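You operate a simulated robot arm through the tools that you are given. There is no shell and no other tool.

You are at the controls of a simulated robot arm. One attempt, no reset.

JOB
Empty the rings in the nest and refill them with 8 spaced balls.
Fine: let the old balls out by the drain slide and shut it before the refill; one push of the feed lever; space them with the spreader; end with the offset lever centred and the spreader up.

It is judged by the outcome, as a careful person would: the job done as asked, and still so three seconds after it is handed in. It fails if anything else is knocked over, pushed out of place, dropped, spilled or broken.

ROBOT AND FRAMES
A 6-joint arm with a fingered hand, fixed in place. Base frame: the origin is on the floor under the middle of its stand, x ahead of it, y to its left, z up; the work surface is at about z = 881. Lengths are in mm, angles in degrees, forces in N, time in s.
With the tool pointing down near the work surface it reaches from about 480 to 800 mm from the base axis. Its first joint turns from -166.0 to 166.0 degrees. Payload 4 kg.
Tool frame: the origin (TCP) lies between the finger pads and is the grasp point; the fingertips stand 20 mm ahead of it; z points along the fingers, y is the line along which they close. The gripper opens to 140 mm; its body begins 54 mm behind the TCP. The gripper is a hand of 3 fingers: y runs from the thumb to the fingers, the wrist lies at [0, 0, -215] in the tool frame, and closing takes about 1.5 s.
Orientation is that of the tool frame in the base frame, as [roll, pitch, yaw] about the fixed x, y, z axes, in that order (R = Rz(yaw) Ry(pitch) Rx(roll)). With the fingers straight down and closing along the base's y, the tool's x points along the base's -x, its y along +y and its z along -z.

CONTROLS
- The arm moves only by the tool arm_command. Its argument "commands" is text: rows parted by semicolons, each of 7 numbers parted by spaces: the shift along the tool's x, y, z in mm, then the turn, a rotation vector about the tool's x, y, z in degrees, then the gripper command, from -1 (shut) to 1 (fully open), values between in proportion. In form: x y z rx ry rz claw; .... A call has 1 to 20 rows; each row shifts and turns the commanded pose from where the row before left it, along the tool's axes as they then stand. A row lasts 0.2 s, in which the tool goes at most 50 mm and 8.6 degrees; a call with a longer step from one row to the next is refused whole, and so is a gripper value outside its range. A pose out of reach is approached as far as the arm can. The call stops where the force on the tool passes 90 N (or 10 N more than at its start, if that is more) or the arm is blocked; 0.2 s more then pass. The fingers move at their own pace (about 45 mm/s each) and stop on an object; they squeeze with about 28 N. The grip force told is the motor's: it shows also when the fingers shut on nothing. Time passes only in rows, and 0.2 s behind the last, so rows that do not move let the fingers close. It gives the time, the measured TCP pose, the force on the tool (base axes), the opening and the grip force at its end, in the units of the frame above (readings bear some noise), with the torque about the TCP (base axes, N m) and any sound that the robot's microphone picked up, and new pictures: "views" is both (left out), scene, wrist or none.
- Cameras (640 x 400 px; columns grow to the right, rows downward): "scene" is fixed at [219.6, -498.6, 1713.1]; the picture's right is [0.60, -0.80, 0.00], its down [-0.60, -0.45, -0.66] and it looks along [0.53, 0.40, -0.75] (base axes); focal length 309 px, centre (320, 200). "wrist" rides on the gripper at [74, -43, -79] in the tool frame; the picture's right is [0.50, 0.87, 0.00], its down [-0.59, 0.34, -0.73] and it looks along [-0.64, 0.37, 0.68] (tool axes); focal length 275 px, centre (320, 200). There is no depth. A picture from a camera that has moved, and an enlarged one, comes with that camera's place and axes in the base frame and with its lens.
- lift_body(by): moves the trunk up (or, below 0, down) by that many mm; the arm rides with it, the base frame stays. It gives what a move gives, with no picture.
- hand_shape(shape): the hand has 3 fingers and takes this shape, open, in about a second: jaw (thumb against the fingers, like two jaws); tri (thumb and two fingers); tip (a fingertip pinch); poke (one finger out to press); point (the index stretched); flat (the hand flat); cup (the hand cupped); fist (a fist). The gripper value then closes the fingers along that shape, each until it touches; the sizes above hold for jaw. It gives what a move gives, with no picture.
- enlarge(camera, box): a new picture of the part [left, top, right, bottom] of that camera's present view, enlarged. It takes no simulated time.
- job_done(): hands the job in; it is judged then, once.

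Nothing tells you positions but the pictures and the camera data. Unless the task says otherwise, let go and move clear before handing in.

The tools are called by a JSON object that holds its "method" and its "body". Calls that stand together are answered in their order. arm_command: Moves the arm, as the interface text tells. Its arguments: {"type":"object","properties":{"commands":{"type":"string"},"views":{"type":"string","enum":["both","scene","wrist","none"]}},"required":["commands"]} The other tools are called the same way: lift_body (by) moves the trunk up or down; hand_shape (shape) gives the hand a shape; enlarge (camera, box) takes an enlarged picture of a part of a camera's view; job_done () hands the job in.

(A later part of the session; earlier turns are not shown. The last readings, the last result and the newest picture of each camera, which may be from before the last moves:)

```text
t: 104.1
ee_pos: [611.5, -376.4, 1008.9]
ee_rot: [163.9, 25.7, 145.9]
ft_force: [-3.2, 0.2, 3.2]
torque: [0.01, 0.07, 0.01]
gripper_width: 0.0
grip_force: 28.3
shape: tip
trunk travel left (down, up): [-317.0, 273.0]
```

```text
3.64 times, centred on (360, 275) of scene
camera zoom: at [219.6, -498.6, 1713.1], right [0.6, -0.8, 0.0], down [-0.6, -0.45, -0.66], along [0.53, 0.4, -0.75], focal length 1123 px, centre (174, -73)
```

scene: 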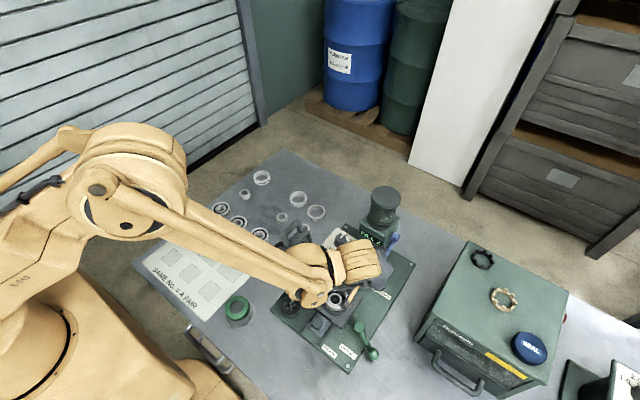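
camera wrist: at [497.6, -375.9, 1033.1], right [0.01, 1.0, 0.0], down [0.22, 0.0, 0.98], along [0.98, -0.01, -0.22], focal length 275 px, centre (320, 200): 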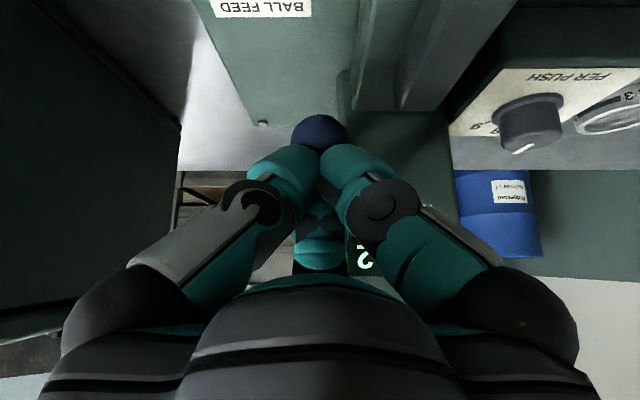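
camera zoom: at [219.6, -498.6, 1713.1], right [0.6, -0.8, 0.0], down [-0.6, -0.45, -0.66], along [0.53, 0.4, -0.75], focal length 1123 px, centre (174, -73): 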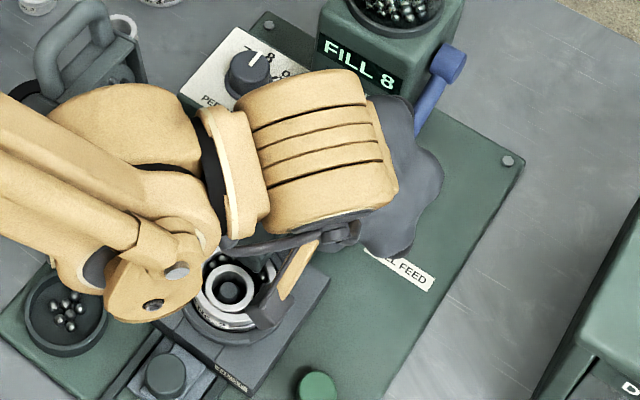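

FILL 8. I'll retract along the same path so the lever springs back, then rise clear.

{"method": "arm_command", "body": {"commands": "-1.05 0.6 -9.7 0 0 0 -1; -1.7 1 -9.6 0 0 0 -1; -2.5 1.45 -9.4 0 0 0 -1; -8.7 5 -17.3 0 0 0 -1; -17.3 10 -34.6 0 0 0 -1; -17.3 10 -34.6 0 0 0 -1; -17.3 10 -34.6 0 0 0 -1; 0 0 0 0 0 0 -1"}}

{"method": "enlarge", "body": {"camera": "scene", "box": [300, 200, 420, 330]}}

{"method": "enlarge", "body": {"camera": "wrist", "box": [180, 0, 480, 200]}}

```text
t: 105.9
ee_pos: [602.8, -376.9, 1174.6]
ee_rot: [164.0, 25.7, 145.7]
ft_force: [0.1, 0.4, -0.3]
torque: [-0.01, -0.01, 0.03]
gripper_width: 0.0
grip_force: 27.6
shape: tip
trunk travel left (down, up): [-317.0, 273.0]
camera wrist: at [489.1, -375.3, 1199.4], right [0.01, 1.0, 0.0], down [0.22, 0.0, 0.98], along [0.98, -0.01, -0.22], focal length 275 px, centre (320, 200)
```

scene: 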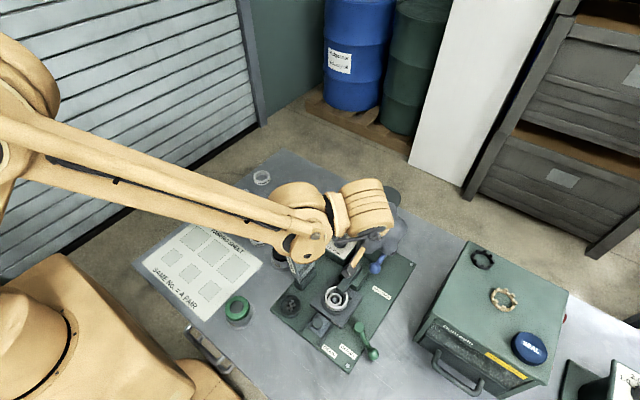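
wrist: 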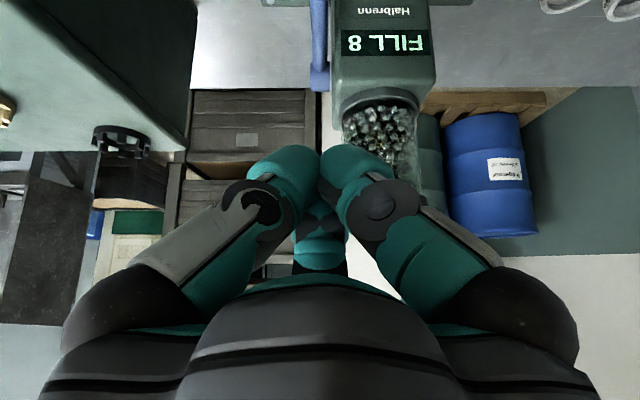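

```text
3.08 times, centred on (360, 265) of scene
camera zoom: at [219.6, -498.6, 1713.1], right [0.6, -0.8, 0.0], down [-0.6, -0.45, -0.66], along [0.53, 0.4, -0.75], focal length 950 px, centre (197, 0)
```

zoom: 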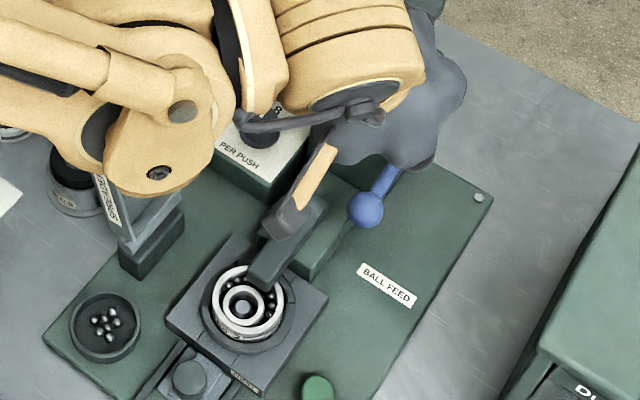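

```text
2.00 times, centred on (330, 100) of wrist
camera zoom: at [489.1, -375.3, 1199.4], right [0.01, 1.0, 0.0], down [0.22, 0.0, 0.98], along [0.98, -0.01, -0.22], focal length 551 px, centre (300, 400)
```

zoom: 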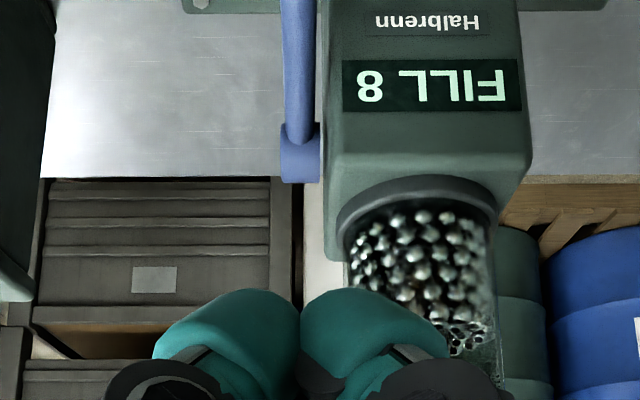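

Eight balls are in, gathered on the feed side, and the lever has come back up. Now I'll centre the offset lever: level the hand, turn to yaw 90, and go around to the -x side of the lever ball.

{"method": "arm_command", "body": {"commands": "0 0 0 3.75 6.5 0 -1; 0 0 0 3.75 6.5 0 -1; 0 0 0 3.75 6.5 0 -1; 0 0 0 3.75 6.5 0 -1; 0 0 0 0 0 8.5 -1; 0 0 0 0 0 8.5 -1; 0 0 0 0 0 8.5 -1; 0 0 0 0 0 8.5 -1; 0 0 0 0 0 8.5 -1; 0 0 0 0 0 8.5 -1; 0 0 0 0 0 8.5 -1; -16.6 -37.6 0 0 0 0 -1; -16.6 -37.6 0 0 0 0 -1; -16.6 -37.6 0 0 0 0 -1; -16.6 -37.6 0 0 0 0 -1; -16.6 -37.6 0 0 0 0 -1; 0 0 0 0 0 0 -1", "views": "none"}}

{"method": "lift_body", "body": {"by": -92}}

{"method": "enlarge", "body": {"camera": "scene", "box": [260, 240, 420, 380]}}

{"method": "enlarge", "body": {"camera": "wrist", "box": [140, 0, 500, 230]}}

```text
t: 109.5
ee_pos: [415.0, -461.4, 1175.7]
ee_rot: [-179.9, 0.1, 90.0]
ft_force: [-0.5, 0.1, 0.5]
torque: [-0.01, -0.01, 0.0]
gripper_width: 0.0
grip_force: 27.8
shape: tip
trunk travel left (down, up): [-317.0, 273.0]
```

```text
t: 110.8
ee_pos: [415.1, -462.0, 1084.1]
ee_rot: [-180.0, -0.1, 90.0]
ft_force: [-0.5, -0.2, -0.1]
torque: [0.01, -0.01, -0.01]
gripper_width: 0.2
grip_force: 28.3
shape: tip
trunk travel left (down, up): [-225.0, 365.0]
```

```text
2.86 times, centred on (340, 310) of scene
camera zoom: at [219.6, -498.6, 1713.1], right [0.6, -0.8, 0.0], down [-0.6, -0.45, -0.66], along [0.53, 0.4, -0.75], focal length 882 px, centre (263, -114)
```

zoom: 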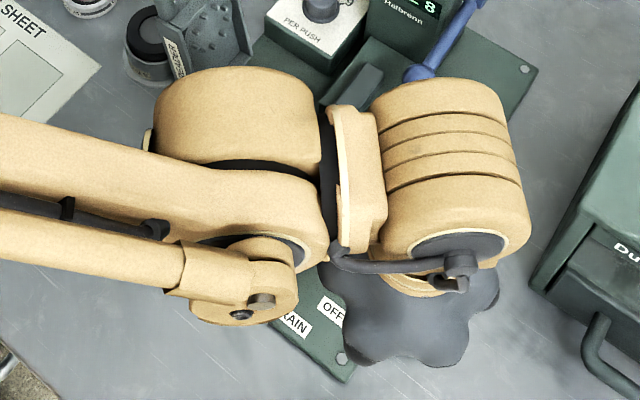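

```text
1.74 times, centred on (320, 115) of wrist
camera zoom: at [373.0, -388.1, 1163.0], right [0.87, 0.5, 0.0], down [0.34, -0.59, 0.73], along [0.37, -0.64, -0.68], focal length 479 px, centre (320, 348)
```

zoom: 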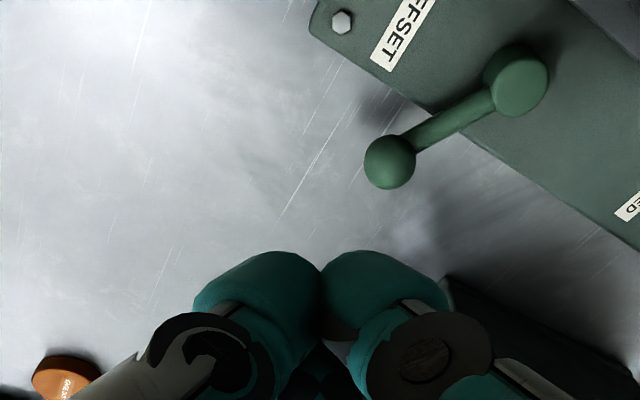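

{"method": "arm_command", "body": {"commands": "-9 -8 0 0 0 0 -1; 0 0 40 0 0 0 -1; 0 0 40 0 0 0 -1; 0 0 40 0 0 0 -1; 0 0 20 0 0 0 -1; 0 0 11 0 0 0 -1; 0 0 0 0 0 0 -1"}}

{"method": "enlarge", "body": {"camera": "wrist", "box": [140, 0, 500, 230]}}

```text
t: 112.4
ee_pos: [407.7, -470.4, 932.1]
ee_rot: [180.0, 0.0, 90.1]
ft_force: [-0.4, 0.4, -0.3]
torque: [-0.02, -0.02, 0.0]
gripper_width: 0.2
grip_force: 28.5
shape: tip
trunk travel left (down, up): [-225.0, 365.0]
camera wrist: at [364.9, -397.4, 1010.8], right [0.87, 0.5, 0.0], down [0.34, -0.59, 0.73], along [0.37, -0.64, -0.68], focal length 275 px, centre (320, 200)
```

scene: 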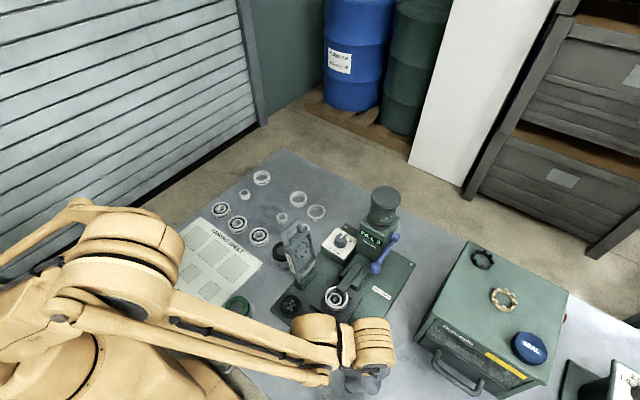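
wrist: 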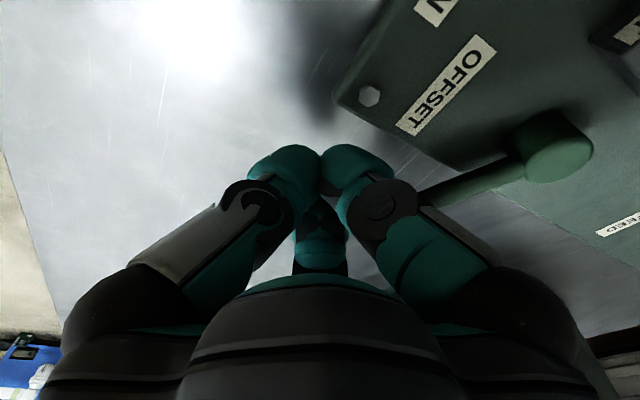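

```text
1.74 times, centred on (320, 115) of wrist
camera zoom: at [364.9, -397.4, 1010.8], right [0.87, 0.5, 0.0], down [0.34, -0.59, 0.73], along [0.37, -0.64, -0.68], focal length 479 px, centre (320, 348)
```

zoom: 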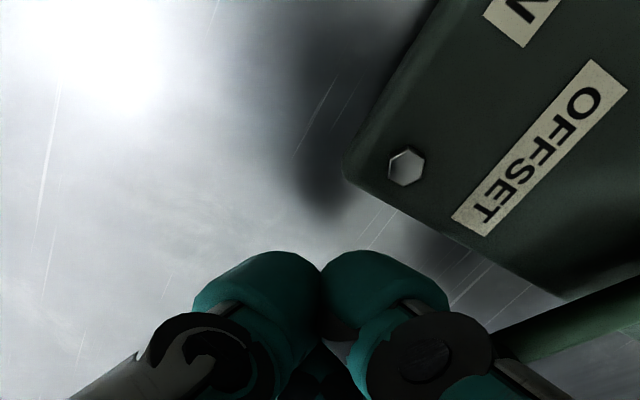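

{"method": "arm_command", "body": {"commands": "0 6 0 0 0 0 -1; 0 6 0 0 0 0 -1; 0 6 0 0 0 0 -1; 0 5 0 0 0 0 -1; 0 4 0 0 0 0 -1; 0 4 0 0 0 0 -1; 0 4 0 0 0 0 -1; 0 4 0 0 0 0 -1; 0 4 0 0 0 0 -1; 0 4 0 0 0 0 -1; 0 0 0 0 0 0 -1"}}

{"method": "enlarge", "body": {"camera": "scene", "box": [300, 260, 420, 380]}}

```text
t: 114.8
ee_pos: [455.6, -470.9, 932.8]
ee_rot: [179.9, 0.0, 90.1]
ft_force: [-1.0, -0.1, 1.0]
torque: [0.01, -0.02, -0.02]
gripper_width: 0.1
grip_force: 27.4
shape: tip
trunk travel left (down, up): [-225.0, 365.0]
camera wrist: at [411.9, -396.9, 1012.2], right [0.87, 0.5, 0.0], down [0.34, -0.59, 0.73], along [0.37, -0.64, -0.68], focal length 275 px, centre (320, 200)
```

scene: 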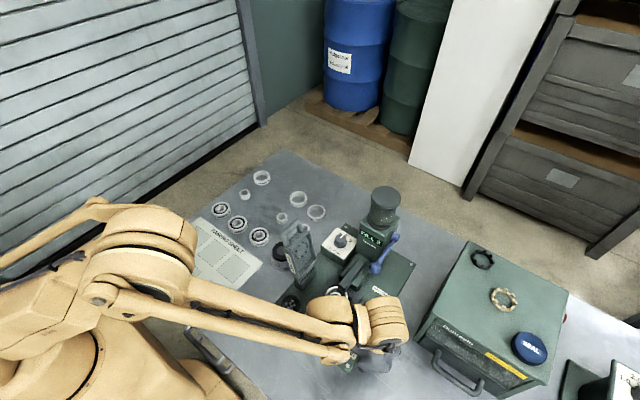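
wrist: 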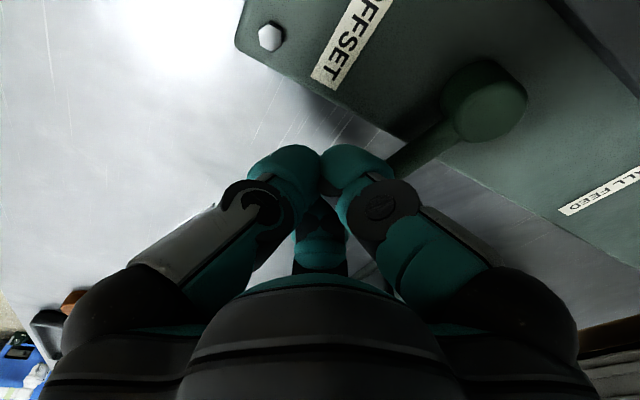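

```text
3.33 times, centred on (360, 320) of scene
camera zoom: at [219.6, -498.6, 1713.1], right [0.6, -0.8, 0.0], down [-0.6, -0.45, -0.66], along [0.53, 0.4, -0.75], focal length 1030 px, centre (187, -200)
```

zoom: 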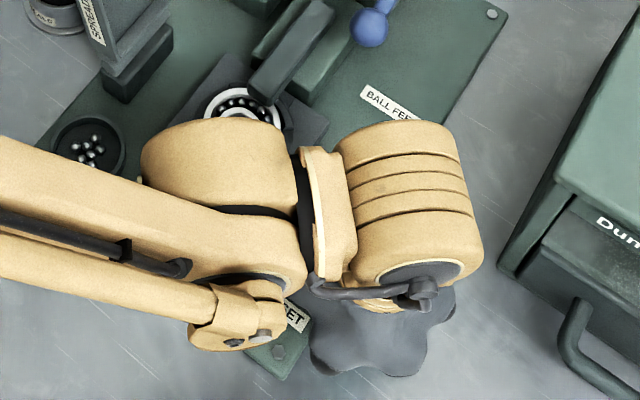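

{"method": "arm_command", "body": {"commands": "0 4 0 0 0 0 -1; 0 4 0 0 0 0 -1; 0 4 0 0 0 0 -1; 0 4 0 0 0 0 -1; 0 4 0 0 0 0 -1; 0 4 0 0 0 0 -1; 0 4 0 0 0 0 -1; 0 4 0 0 0 0 -1; 0 0 0 0 0 0 -1"}}

{"method": "enlarge", "body": {"camera": "wrist", "box": [180, 0, 500, 230]}}

```text
t: 116.8
ee_pos: [485.4, -470.3, 933.3]
ee_rot: [-179.9, 0.0, 90.0]
ft_force: [-0.9, 0.3, 0.5]
torque: [0.02, 0.01, 0.03]
gripper_width: 0.1
grip_force: 27.0
shape: tip
trunk travel left (down, up): [-225.0, 365.0]
camera wrist: at [443.6, -396.6, 1011.8], right [0.87, 0.5, 0.0], down [0.34, -0.59, 0.73], along [0.37, -0.64, -0.68], focal length 275 px, centre (320, 200)
```

scene: 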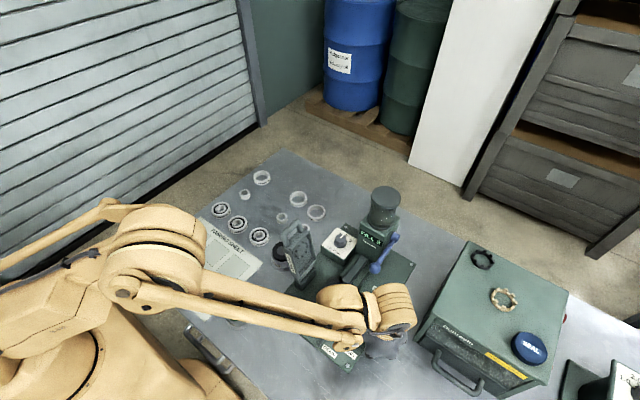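
wrist: 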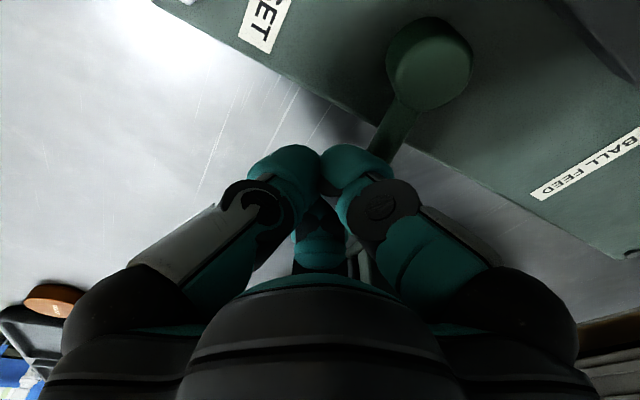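

```text
1.74 times, centred on (340, 115) of wrist
camera zoom: at [443.6, -396.6, 1011.8], right [0.87, 0.5, 0.0], down [0.34, -0.59, 0.73], along [0.37, -0.64, -0.68], focal length 479 px, centre (285, 348)
```

zoom: 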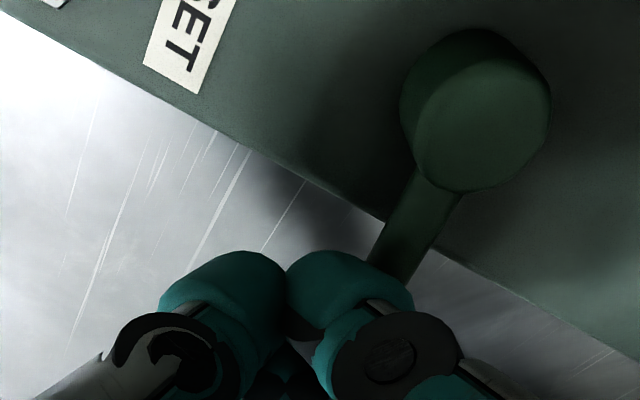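

{"method": "arm_command", "body": {"commands": "0 4 0 0 0 0 -1; 0 4 0 0 0 0 -1; 0 4 0 0 0 0 -1; 0 3 0 0 0 0 -1; 0 0 0 0 0 0 -1"}}

{"method": "enlarge", "body": {"camera": "scene", "box": [300, 260, 420, 380]}}

```text
t: 118.0
ee_pos: [500.6, -471.3, 932.5]
ee_rot: [-180.0, -0.1, 90.0]
ft_force: [-0.2, -0.1, 0.1]
torque: [0.0, -0.01, 0.03]
gripper_width: 0.1
grip_force: 27.7
shape: tip
trunk travel left (down, up): [-225.0, 365.0]
camera wrist: at [459.0, -396.8, 1012.5], right [0.87, 0.5, 0.0], down [0.34, -0.59, 0.73], along [0.37, -0.64, -0.68], focal length 275 px, centre (320, 200)
```

scene: 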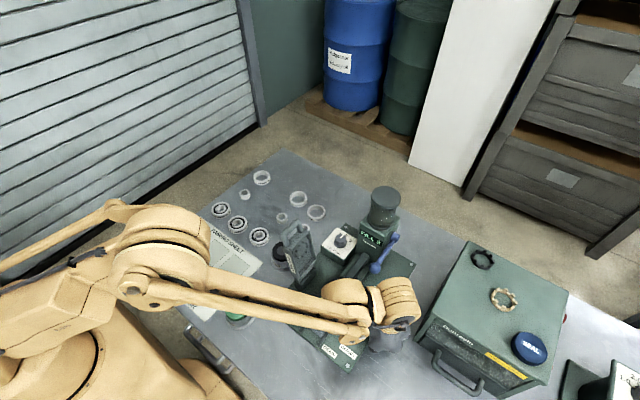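
wrist: 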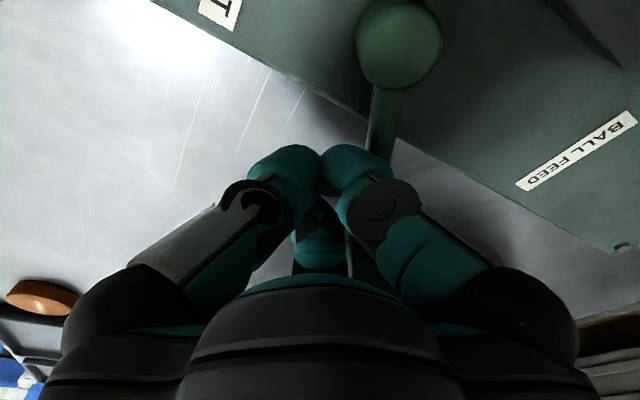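

```text
3.33 times, centred on (360, 320) of scene
camera zoom: at [219.6, -498.6, 1713.1], right [0.6, -0.8, 0.0], down [-0.6, -0.45, -0.66], along [0.53, 0.4, -0.75], focal length 1030 px, centre (187, -200)
```

zoom: 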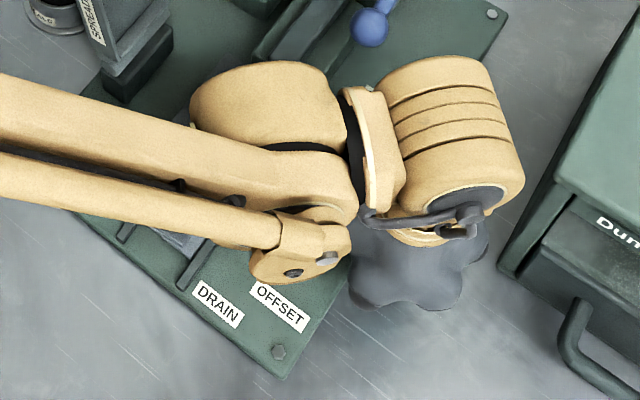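

{"method": "arm_command", "body": {"commands": "0 3 0 0 0 0 -1; 0 3 0 0 0 0 -1; 0 3 0 0 0 0 -1; 0 3 0 0 0 0 -1; 0 0 0 0 0 0 -1", "views": "wrist"}}

```text
t: 119.2
ee_pos: [511.1, -471.8, 933.7]
ee_rot: [180.0, 0.0, 90.0]
ft_force: [-27.7, -1.9, -3.5]
torque: [0.0, 0.36, -0.12]
gripper_width: 0.1
grip_force: 28.2
shape: tip
trunk travel left (down, up): [-225.0, 365.0]
camera wrist: at [468.3, -397.9, 1012.7], right [0.87, 0.5, 0.0], down [0.34, -0.59, 0.73], along [0.37, -0.64, -0.68], focal length 275 px, centre (320, 200)
```

wrist: 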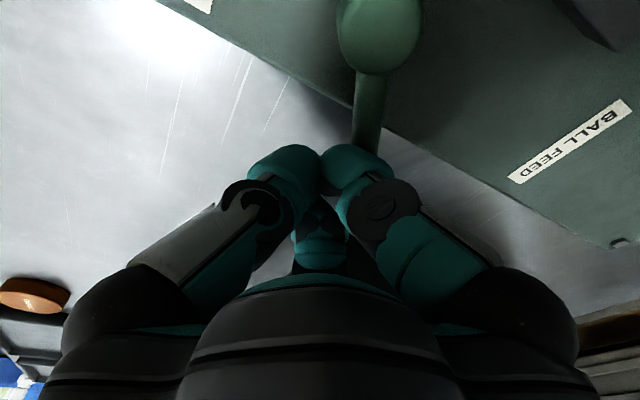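

The lever is at its stop, with 28 N resisting. I'll back off and lift to check that the inner ring is centred.

{"method": "arm_command", "body": {"commands": "0 -6 0 0 0 0 -1; 0 -10 0 0 0 0 -1; 0 0 -40 0 0 0 -1; 0 0 -40 0 0 0 -1; 0 0 -40 0 0 0 -1; 0 0 -40 0 0 0 -1; 0 35 -10 0 0 0 -1; 0 40 -10 0 0 0 -1; 0 0 0 0 0 0 -1"}}

{"method": "enlarge", "body": {"camera": "scene", "box": [310, 270, 370, 320]}}

{"method": "enlarge", "body": {"camera": "scene", "box": [260, 220, 420, 380]}}

```text
t: 121.2
ee_pos: [574.1, -469.9, 1113.2]
ee_rot: [179.9, -0.1, 90.0]
ft_force: [-0.1, 0.3, 0.2]
torque: [0.02, 0.01, 0.02]
gripper_width: 0.1
grip_force: 27.7
shape: tip
trunk travel left (down, up): [-225.0, 365.0]
camera wrist: at [530.7, -396.3, 1193.3], right [0.87, 0.5, 0.0], down [0.34, -0.59, 0.73], along [0.37, -0.64, -0.68], focal length 275 px, centre (320, 200)
```

scene: 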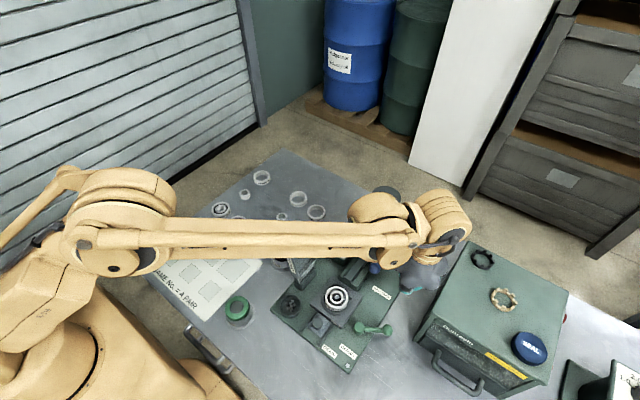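
wrist: 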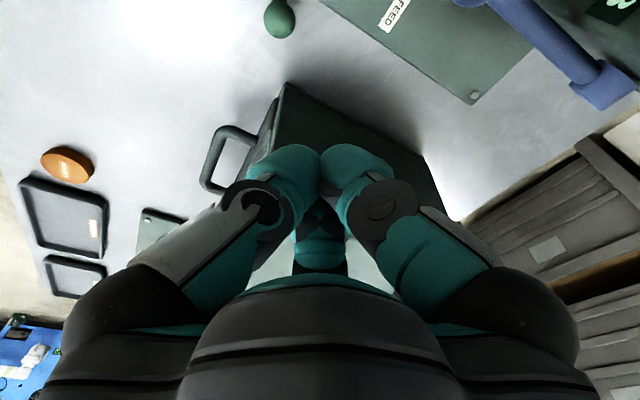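

```text
8.00 times, centred on (340, 295) of scene
camera zoom: at [219.6, -498.6, 1713.1], right [0.6, -0.8, 0.0], down [-0.6, -0.45, -0.66], along [0.53, 0.4, -0.75], focal length 2471 px, centre (160, -560)
```

zoom: 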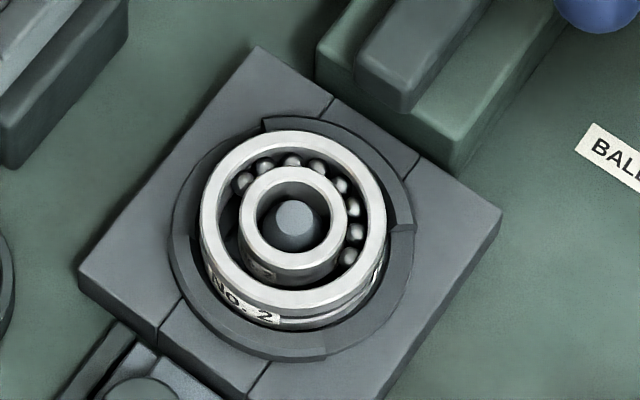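

```text
2.50 times, centred on (340, 300) of scene
camera zoom: at [219.6, -498.6, 1713.1], right [0.6, -0.8, 0.0], down [-0.6, -0.45, -0.66], along [0.53, 0.4, -0.75], focal length 772 px, centre (270, -50)
```

zoom: 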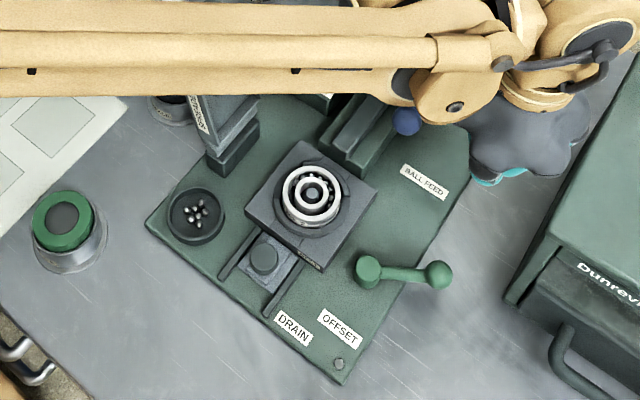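

The inner ring is centred again, and I count 8 balls bunched on one side, ready to be spread. Before handling the spreader I'll check how the jaw shape closes, up here in clear air.

{"method": "arm_command", "body": {"commands": "0 0 -40 0 0 0 0; 0 0 -40 0 0 0 0; 0 0 0 0 0 0 0; 0 0 0 0 0 0 0", "views": "none"}}

{"method": "hand_shape", "body": {"shape": "jaw"}}

{"method": "arm_command", "body": {"commands": "0 0 0 0 0 0 -0.2; 0 0 0 0 0 0 -0.2; 0 0 0 0 0 0 -0.2; 0 0 0 0 0 0 -0.2; 0 0 0 0 0 0 -0.2; 0 0 0 0 0 0 -0.2", "views": "wrist"}}

{"method": "arm_command", "body": {"commands": "0 0 0 0 0 0 -1; 0 0 0 0 0 0 -1; 0 0 0 0 0 0 -1; 0 0 0 0 0 0 -1; 0 0 0 0 0 0 -1", "views": "wrist"}}

```text
t: 122.2
ee_pos: [573.9, -469.6, 1192.2]
ee_rot: [179.9, 0.0, 90.0]
ft_force: [0.0, -0.2, 0.3]
torque: [-0.01, 0.01, -0.02]
gripper_width: 69.6
grip_force: 0.0
shape: tip
trunk travel left (down, up): [-225.0, 365.0]
```

```text
t: 123.1
ee_pos: [574.7, -469.2, 1191.4]
ee_rot: [180.0, 0.0, 90.0]
ft_force: [-0.3, -0.6, 0.3]
torque: [0.03, -0.02, 0.01]
gripper_width: 140.1
grip_force: 0.2
shape: jaw
trunk travel left (down, up): [-225.0, 365.0]
```

```text
t: 124.5
ee_pos: [575.0, -470.6, 1191.6]
ee_rot: [180.0, 0.0, 90.0]
ft_force: [-0.4, 0.2, 0.1]
torque: [-0.02, 0.01, -0.02]
gripper_width: 56.4
grip_force: 0.1
shape: jaw
trunk travel left (down, up): [-225.0, 365.0]
camera wrist: at [531.4, -395.9, 1271.2], right [0.87, 0.5, 0.0], down [0.34, -0.59, 0.73], along [0.37, -0.64, -0.68], focal length 275 px, centre (320, 200)
```

wrist: 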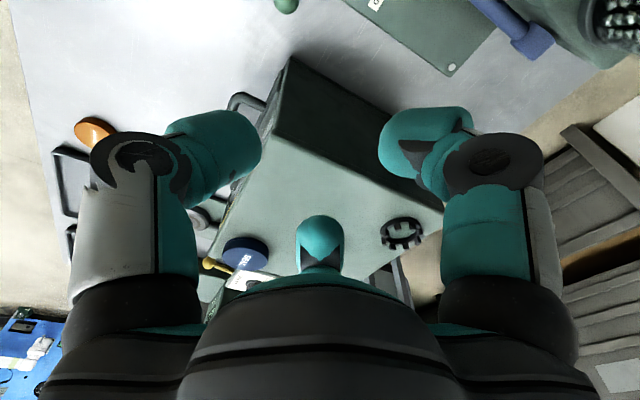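

```text
t: 125.7
ee_pos: [574.9, -469.7, 1191.5]
ee_rot: [180.0, 0.0, 90.0]
ft_force: [0.0, 0.1, -0.7]
torque: [-0.04, 0.03, 0.0]
gripper_width: 0.0
grip_force: 28.2
shape: jaw
trunk travel left (down, up): [-225.0, 365.0]
camera wrist: at [531.4, -395.9, 1271.2], right [0.87, 0.5, 0.0], down [0.34, -0.59, 0.73], along [0.37, -0.64, -0.68], focal length 275 px, centre (320, 200)
```

wrist: 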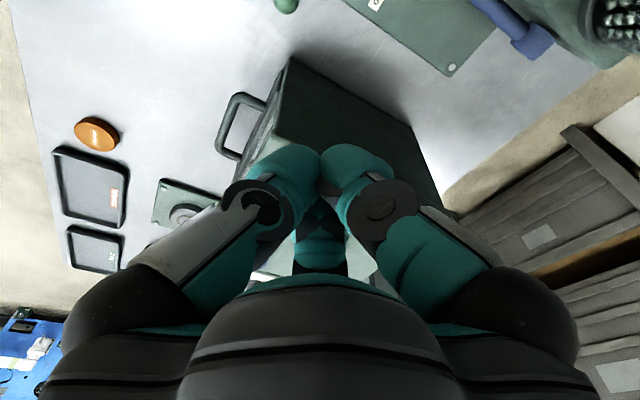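

All three fingers always close radially, so I need the handle loop's real size to pick a safe grasp. I'll turn to yaw 180 and look at the handle from close by.

{"method": "arm_command", "body": {"commands": "0 0 0 0 0 -8.2 -1; 0 0 0 0 0 -8.2 -1; 0 0 0 0 0 -8.2 -1; 0 0 0 0 0 -8.2 -1; 0 0 0 0 0 -8.2 -1; 0 0 0 0 0 -8.2 -1; 0 0 0 0 0 -8.2 -1; 0 0 0 0 0 -8.2 -1; 0 0 0 0 0 -8.2 -1; 0 0 0 0 0 -8.2 -1; 0 0 0 0 0 -8.2 -1; 14.4 36.4 0 0 0 0 -1; 14.4 36.4 0 0 0 0 -1; 14.4 36.4 0 0 0 0 -1; 14.4 36.4 0 0 0 0 -1; 14.4 36.4 0 0 0 0 -1; 14.4 36.4 0 0 0 0 -1; 14.4 36.4 0 0 0 0 -1; 0 0 0 0 0 0 -1"}}

{"method": "enlarge", "body": {"camera": "wrist", "box": [220, 60, 480, 220]}}

```text
t: 129.7
ee_pos: [471.8, -215.6, 1191.8]
ee_rot: [-179.9, 0.0, -179.8]
ft_force: [0.5, -1.1, -0.4]
torque: [0.02, -0.03, 0.03]
gripper_width: 0.0
grip_force: 28.1
shape: jaw
trunk travel left (down, up): [-225.0, 365.0]
camera wrist: at [397.2, -258.6, 1271.7], right [-0.5, 0.86, 0.0], down [0.59, 0.34, 0.73], along [0.63, 0.37, -0.68], focal length 275 px, centre (320, 200)
```

scene: 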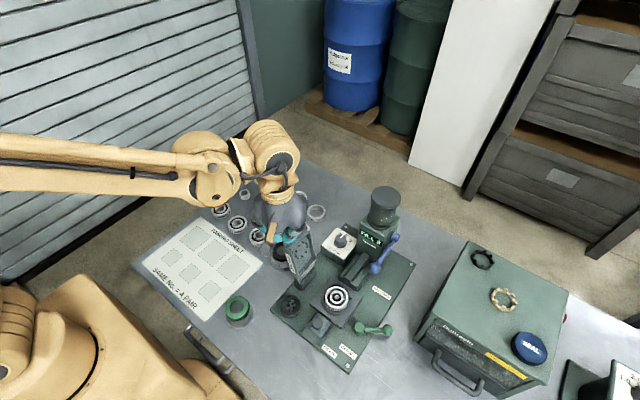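
wrist: 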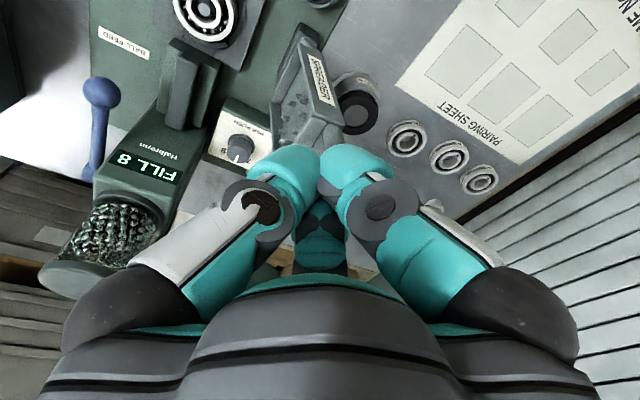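

```text
2.46 times, centred on (350, 140) of wrist
camera zoom: at [397.2, -258.6, 1271.7], right [-0.5, 0.86, 0.0], down [0.59, 0.34, 0.73], along [0.63, 0.37, -0.68], focal length 678 px, centre (246, 348)
```

zoom: 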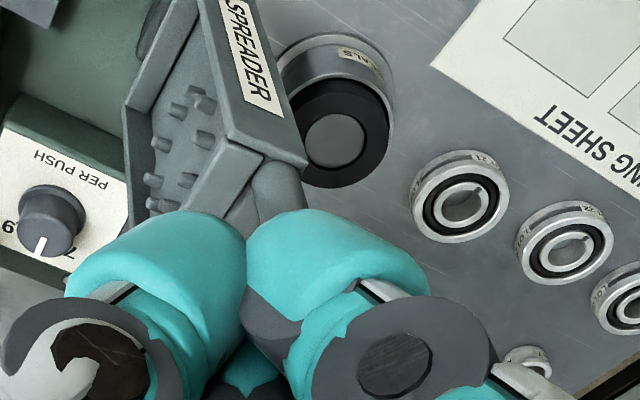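

{"method": "arm_command", "body": {"commands": "20 -20 0 0 0 0 1; 10 -10 0 0 0 0 1; 0 0 0 0 0 0 1; 0 0 0 0 0 0 1; 0 0 0 0 0 0 1; 0 0 0 0 0 0 1; 0 0 0 0 0 0 1; 0 0 0 0 0 0 1; 0 0 0 0 0 0 1"}}

{"method": "enlarge", "body": {"camera": "wrist", "box": [240, 80, 420, 230]}}

{"method": "enlarge", "body": {"camera": "scene", "box": [260, 200, 340, 300]}}

```text
t: 131.7
ee_pos: [440.9, -245.7, 1191.4]
ee_rot: [-180.0, -0.1, -179.8]
ft_force: [-0.2, 0.9, -0.4]
torque: [-0.01, -0.02, 0.04]
gripper_width: 139.9
grip_force: 0.1
shape: jaw
trunk travel left (down, up): [-225.0, 365.0]
camera wrist: at [366.8, -289.3, 1270.9], right [-0.5, 0.86, 0.0], down [0.59, 0.34, 0.73], along [0.63, 0.37, -0.68], focal length 275 px, centre (320, 200)
```

scene: 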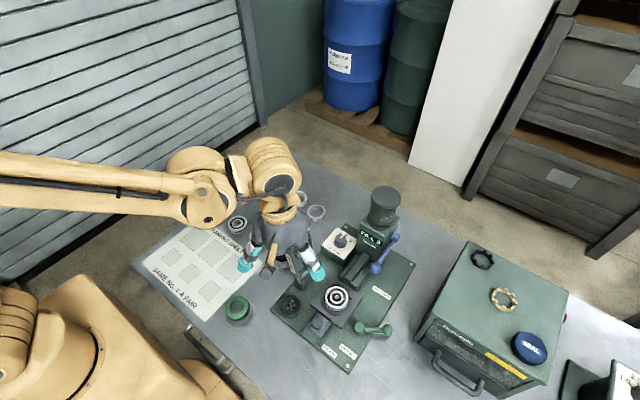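
wrist: 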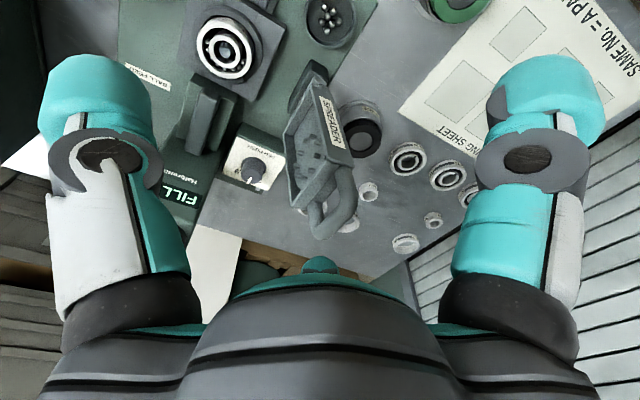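

```text
2.67 times, centred on (330, 155) of wrist
camera zoom: at [366.8, -289.3, 1270.9], right [-0.5, 0.86, 0.0], down [0.59, 0.34, 0.73], along [0.63, 0.37, -0.68], focal length 734 px, centre (293, 320)
```

zoom: 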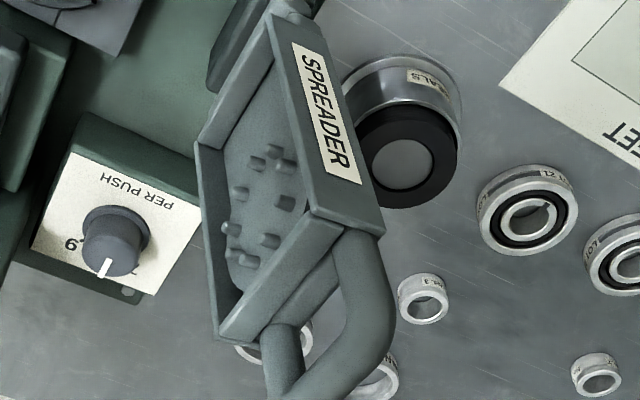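

```text
4.00 times, centred on (300, 250) of scene
camera zoom: at [219.6, -498.6, 1713.1], right [0.6, -0.8, 0.0], down [-0.6, -0.45, -0.66], along [0.53, 0.4, -0.75], focal length 1236 px, centre (400, 0)
```

zoom: 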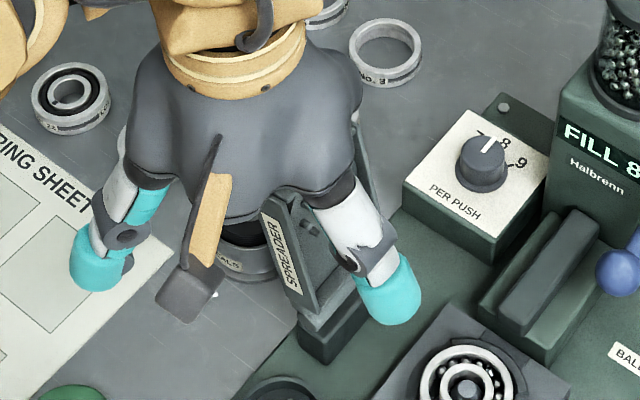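

{"method": "enlarge", "body": {"camera": "wrist", "box": [260, 140, 400, 260]}}

```text
3.33 times, centred on (330, 200) of wrist
camera zoom: at [366.8, -289.3, 1270.9], right [-0.5, 0.86, 0.0], down [0.59, 0.34, 0.73], along [0.63, 0.37, -0.68], focal length 918 px, centre (287, 200)
```

zoom: 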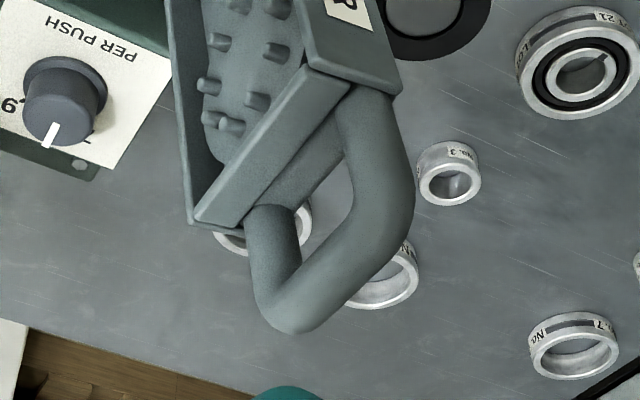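

The loop is about 62 mm wide outside with a hole of only about 29 × 30 mm, and its centre is x≈520. So I'll cage it: two fingers behind the arms and the thumb in front, hand vertical, guiding it down with control. I'm moving above the handle with a wide opening.

{"method": "arm_command", "body": {"commands": "-26.3 21.7 0 0 0 0 0.2; -26.3 21.7 0 0 0 0 0.2; -26.3 21.7 0 0 0 0 0.2; 0 0 20 0 0 0 0.2; 0 0 0 0 0 0 0.2; 0 0 0 0 0 0 0.2"}}

{"method": "enlarge", "body": {"camera": "wrist", "box": [180, 60, 460, 260]}}

{"method": "enlarge", "body": {"camera": "scene", "box": [250, 170, 370, 290]}}

```text
t: 133.1
ee_pos: [520.3, -178.3, 1171.5]
ee_rot: [179.9, 0.1, -179.8]
ft_force: [-1.5, -0.1, 0.8]
torque: [0.01, 0.0, 0.01]
gripper_width: 84.8
grip_force: 0.2
shape: jaw
trunk travel left (down, up): [-225.0, 365.0]
camera wrist: at [445.9, -222.1, 1251.3], right [-0.5, 0.86, 0.0], down [0.59, 0.34, 0.73], along [0.63, 0.37, -0.68], focal length 275 px, centre (320, 200)
```

scene: 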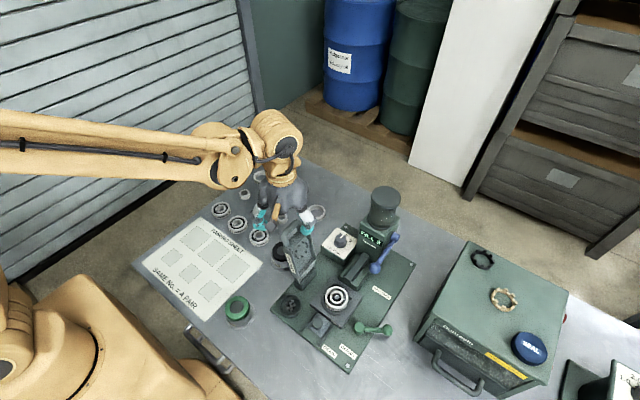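
wrist: 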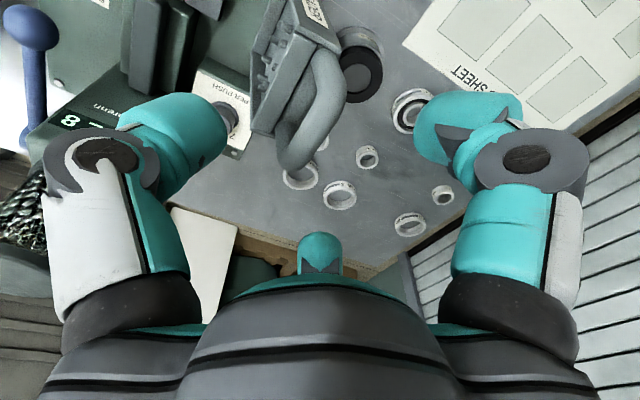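

```text
2.00 times, centred on (320, 160) of wrist
camera zoom: at [445.9, -222.1, 1251.3], right [-0.5, 0.86, 0.0], down [0.59, 0.34, 0.73], along [0.63, 0.37, -0.68], focal length 551 px, centre (320, 280)
```

zoom: 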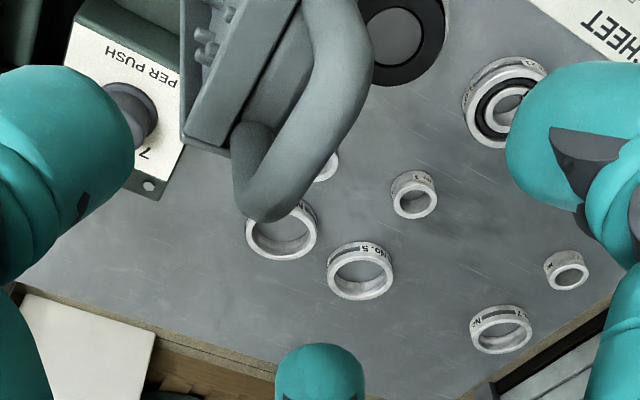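

```text
3.33 times, centred on (310, 230) of scene
camera zoom: at [219.6, -498.6, 1713.1], right [0.6, -0.8, 0.0], down [-0.6, -0.45, -0.66], along [0.53, 0.4, -0.75], focal length 1030 px, centre (353, 100)
```

zoom: 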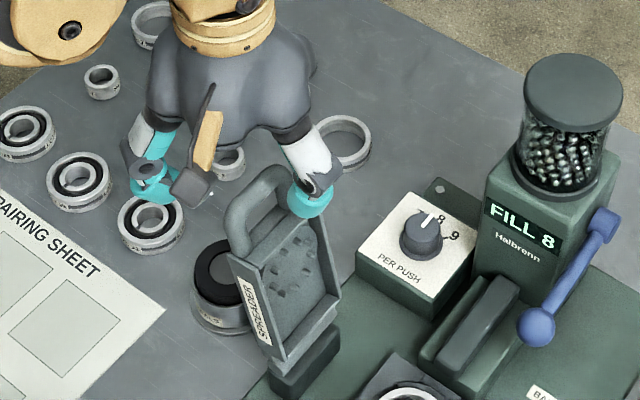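

{"method": "arm_command", "body": {"commands": "1.8 -4 0 0 0 0 0.2; 0 0 30 0 0 0 0.2; 0 0 25 0 0 0 0.2; 0 0 8 0 0 0 0.2; 0 0 0 0 0 0 0.2"}}

{"method": "enlarge", "body": {"camera": "wrist", "box": [180, 60, 460, 260]}}

{"method": "enlarge", "body": {"camera": "scene", "box": [250, 170, 370, 290]}}

```text
t: 134.3
ee_pos: [519.4, -183.2, 1109.8]
ee_rot: [-179.9, 0.0, -179.8]
ft_force: [-0.4, -0.8, -0.3]
torque: [0.02, -0.02, 0.02]
gripper_width: 84.5
grip_force: 0.0
shape: jaw
trunk travel left (down, up): [-225.0, 365.0]
camera wrist: at [445.0, -227.7, 1188.4], right [-0.5, 0.86, 0.0], down [0.59, 0.34, 0.73], along [0.63, 0.37, -0.68], focal length 275 px, centre (320, 200)
```

scene: 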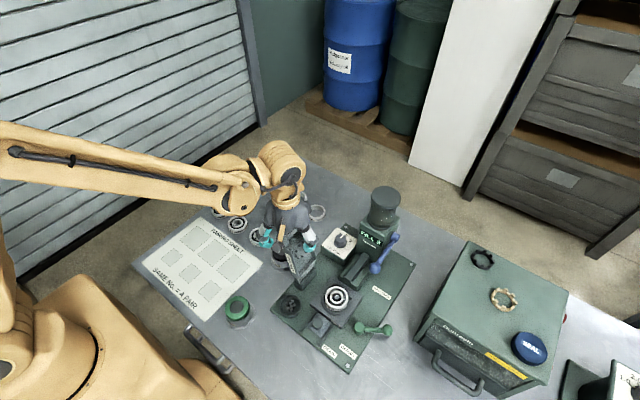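
wrist: 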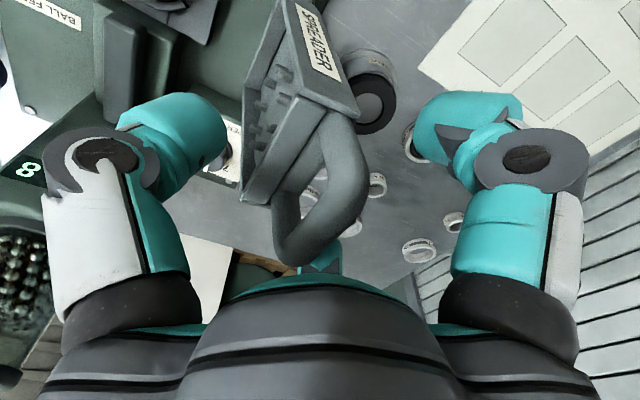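

```text
2.00 times, centred on (320, 160) of wrist
camera zoom: at [445.0, -227.7, 1188.4], right [-0.5, 0.86, 0.0], down [0.59, 0.34, 0.73], along [0.63, 0.37, -0.68], focal length 551 px, centre (320, 280)
```

zoom: 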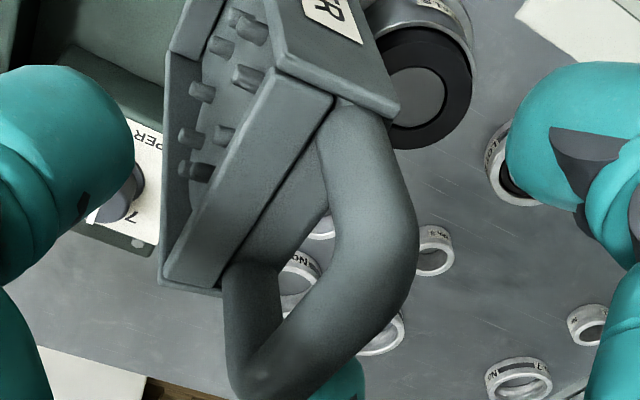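

```text
3.33 times, centred on (310, 230) of scene
camera zoom: at [219.6, -498.6, 1713.1], right [0.6, -0.8, 0.0], down [-0.6, -0.45, -0.66], along [0.53, 0.4, -0.75], focal length 1030 px, centre (353, 100)
```

zoom: 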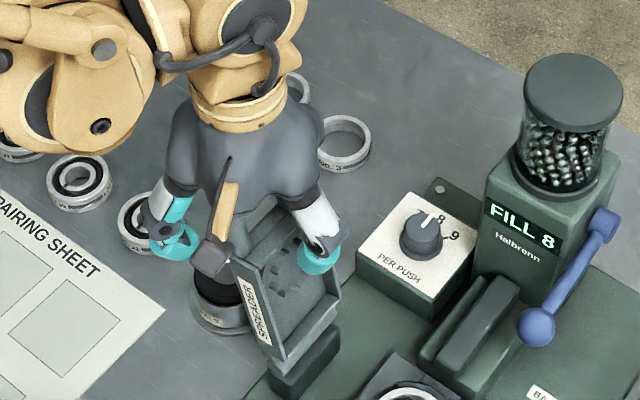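

{"method": "arm_command", "body": {"commands": "0 2 2 0 0 0 -0.1; 0 0 0 0 0 0 -0.3; 0 0 0 0 0 0 -0.4; 0 0 0 0 0 0 -0.4; 0 0 0 0 0 0 -0.4"}}

{"method": "enlarge", "body": {"camera": "wrist", "box": [180, 60, 460, 260]}}

{"method": "enlarge", "body": {"camera": "scene", "box": [250, 170, 370, 290]}}

```text
t: 135.5
ee_pos: [519.4, -183.1, 1107.8]
ee_rot: [180.0, 0.0, -179.8]
ft_force: [0.0, 0.4, 0.3]
torque: [0.01, 0.0, 0.03]
gripper_width: 42.4
grip_force: 0.0
shape: jaw
trunk travel left (down, up): [-225.0, 365.0]
camera wrist: at [445.0, -226.1, 1187.0], right [-0.5, 0.86, 0.0], down [0.59, 0.34, 0.73], along [0.63, 0.37, -0.68], focal length 275 px, centre (320, 200)
```

scene: 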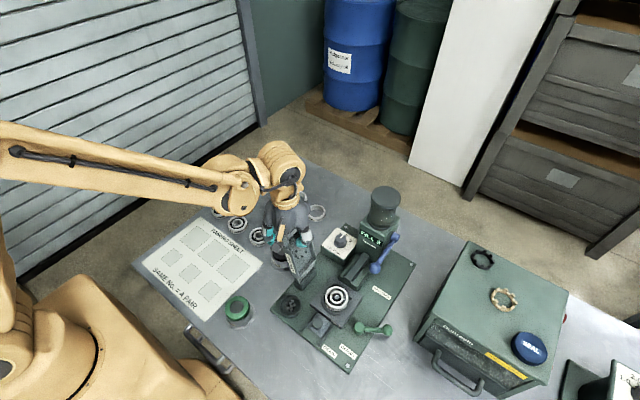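
wrist: 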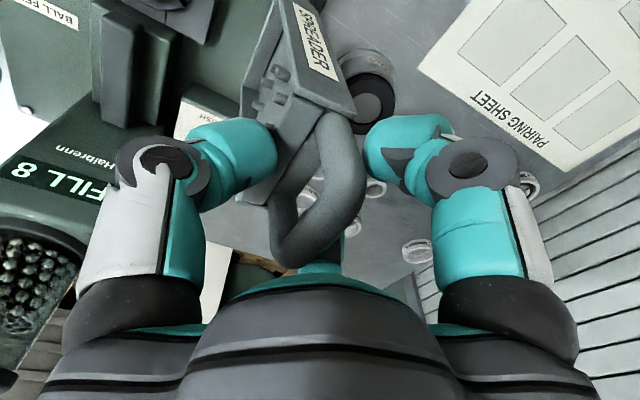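

```text
2.00 times, centred on (320, 160) of wrist
camera zoom: at [445.0, -226.1, 1187.0], right [-0.5, 0.86, 0.0], down [0.59, 0.34, 0.73], along [0.63, 0.37, -0.68], focal length 551 px, centre (320, 280)
```

zoom: 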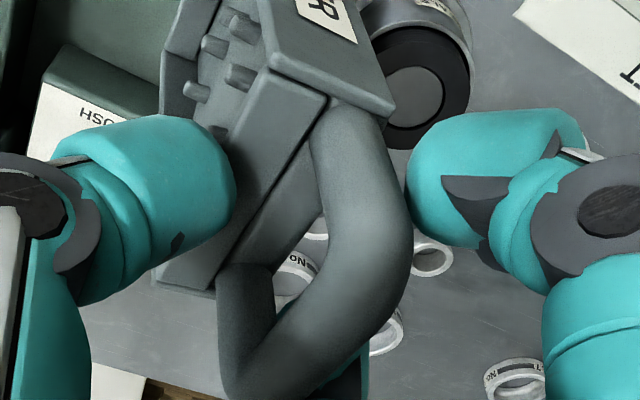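

```text
3.33 times, centred on (310, 230) of scene
camera zoom: at [219.6, -498.6, 1713.1], right [0.6, -0.8, 0.0], down [-0.6, -0.45, -0.66], along [0.53, 0.4, -0.75], focal length 1030 px, centre (353, 100)
```

zoom: 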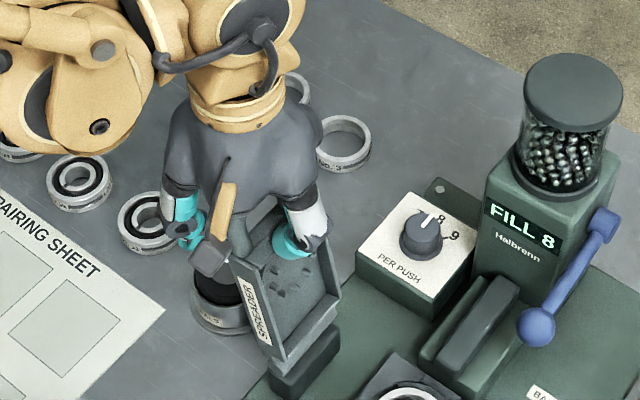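

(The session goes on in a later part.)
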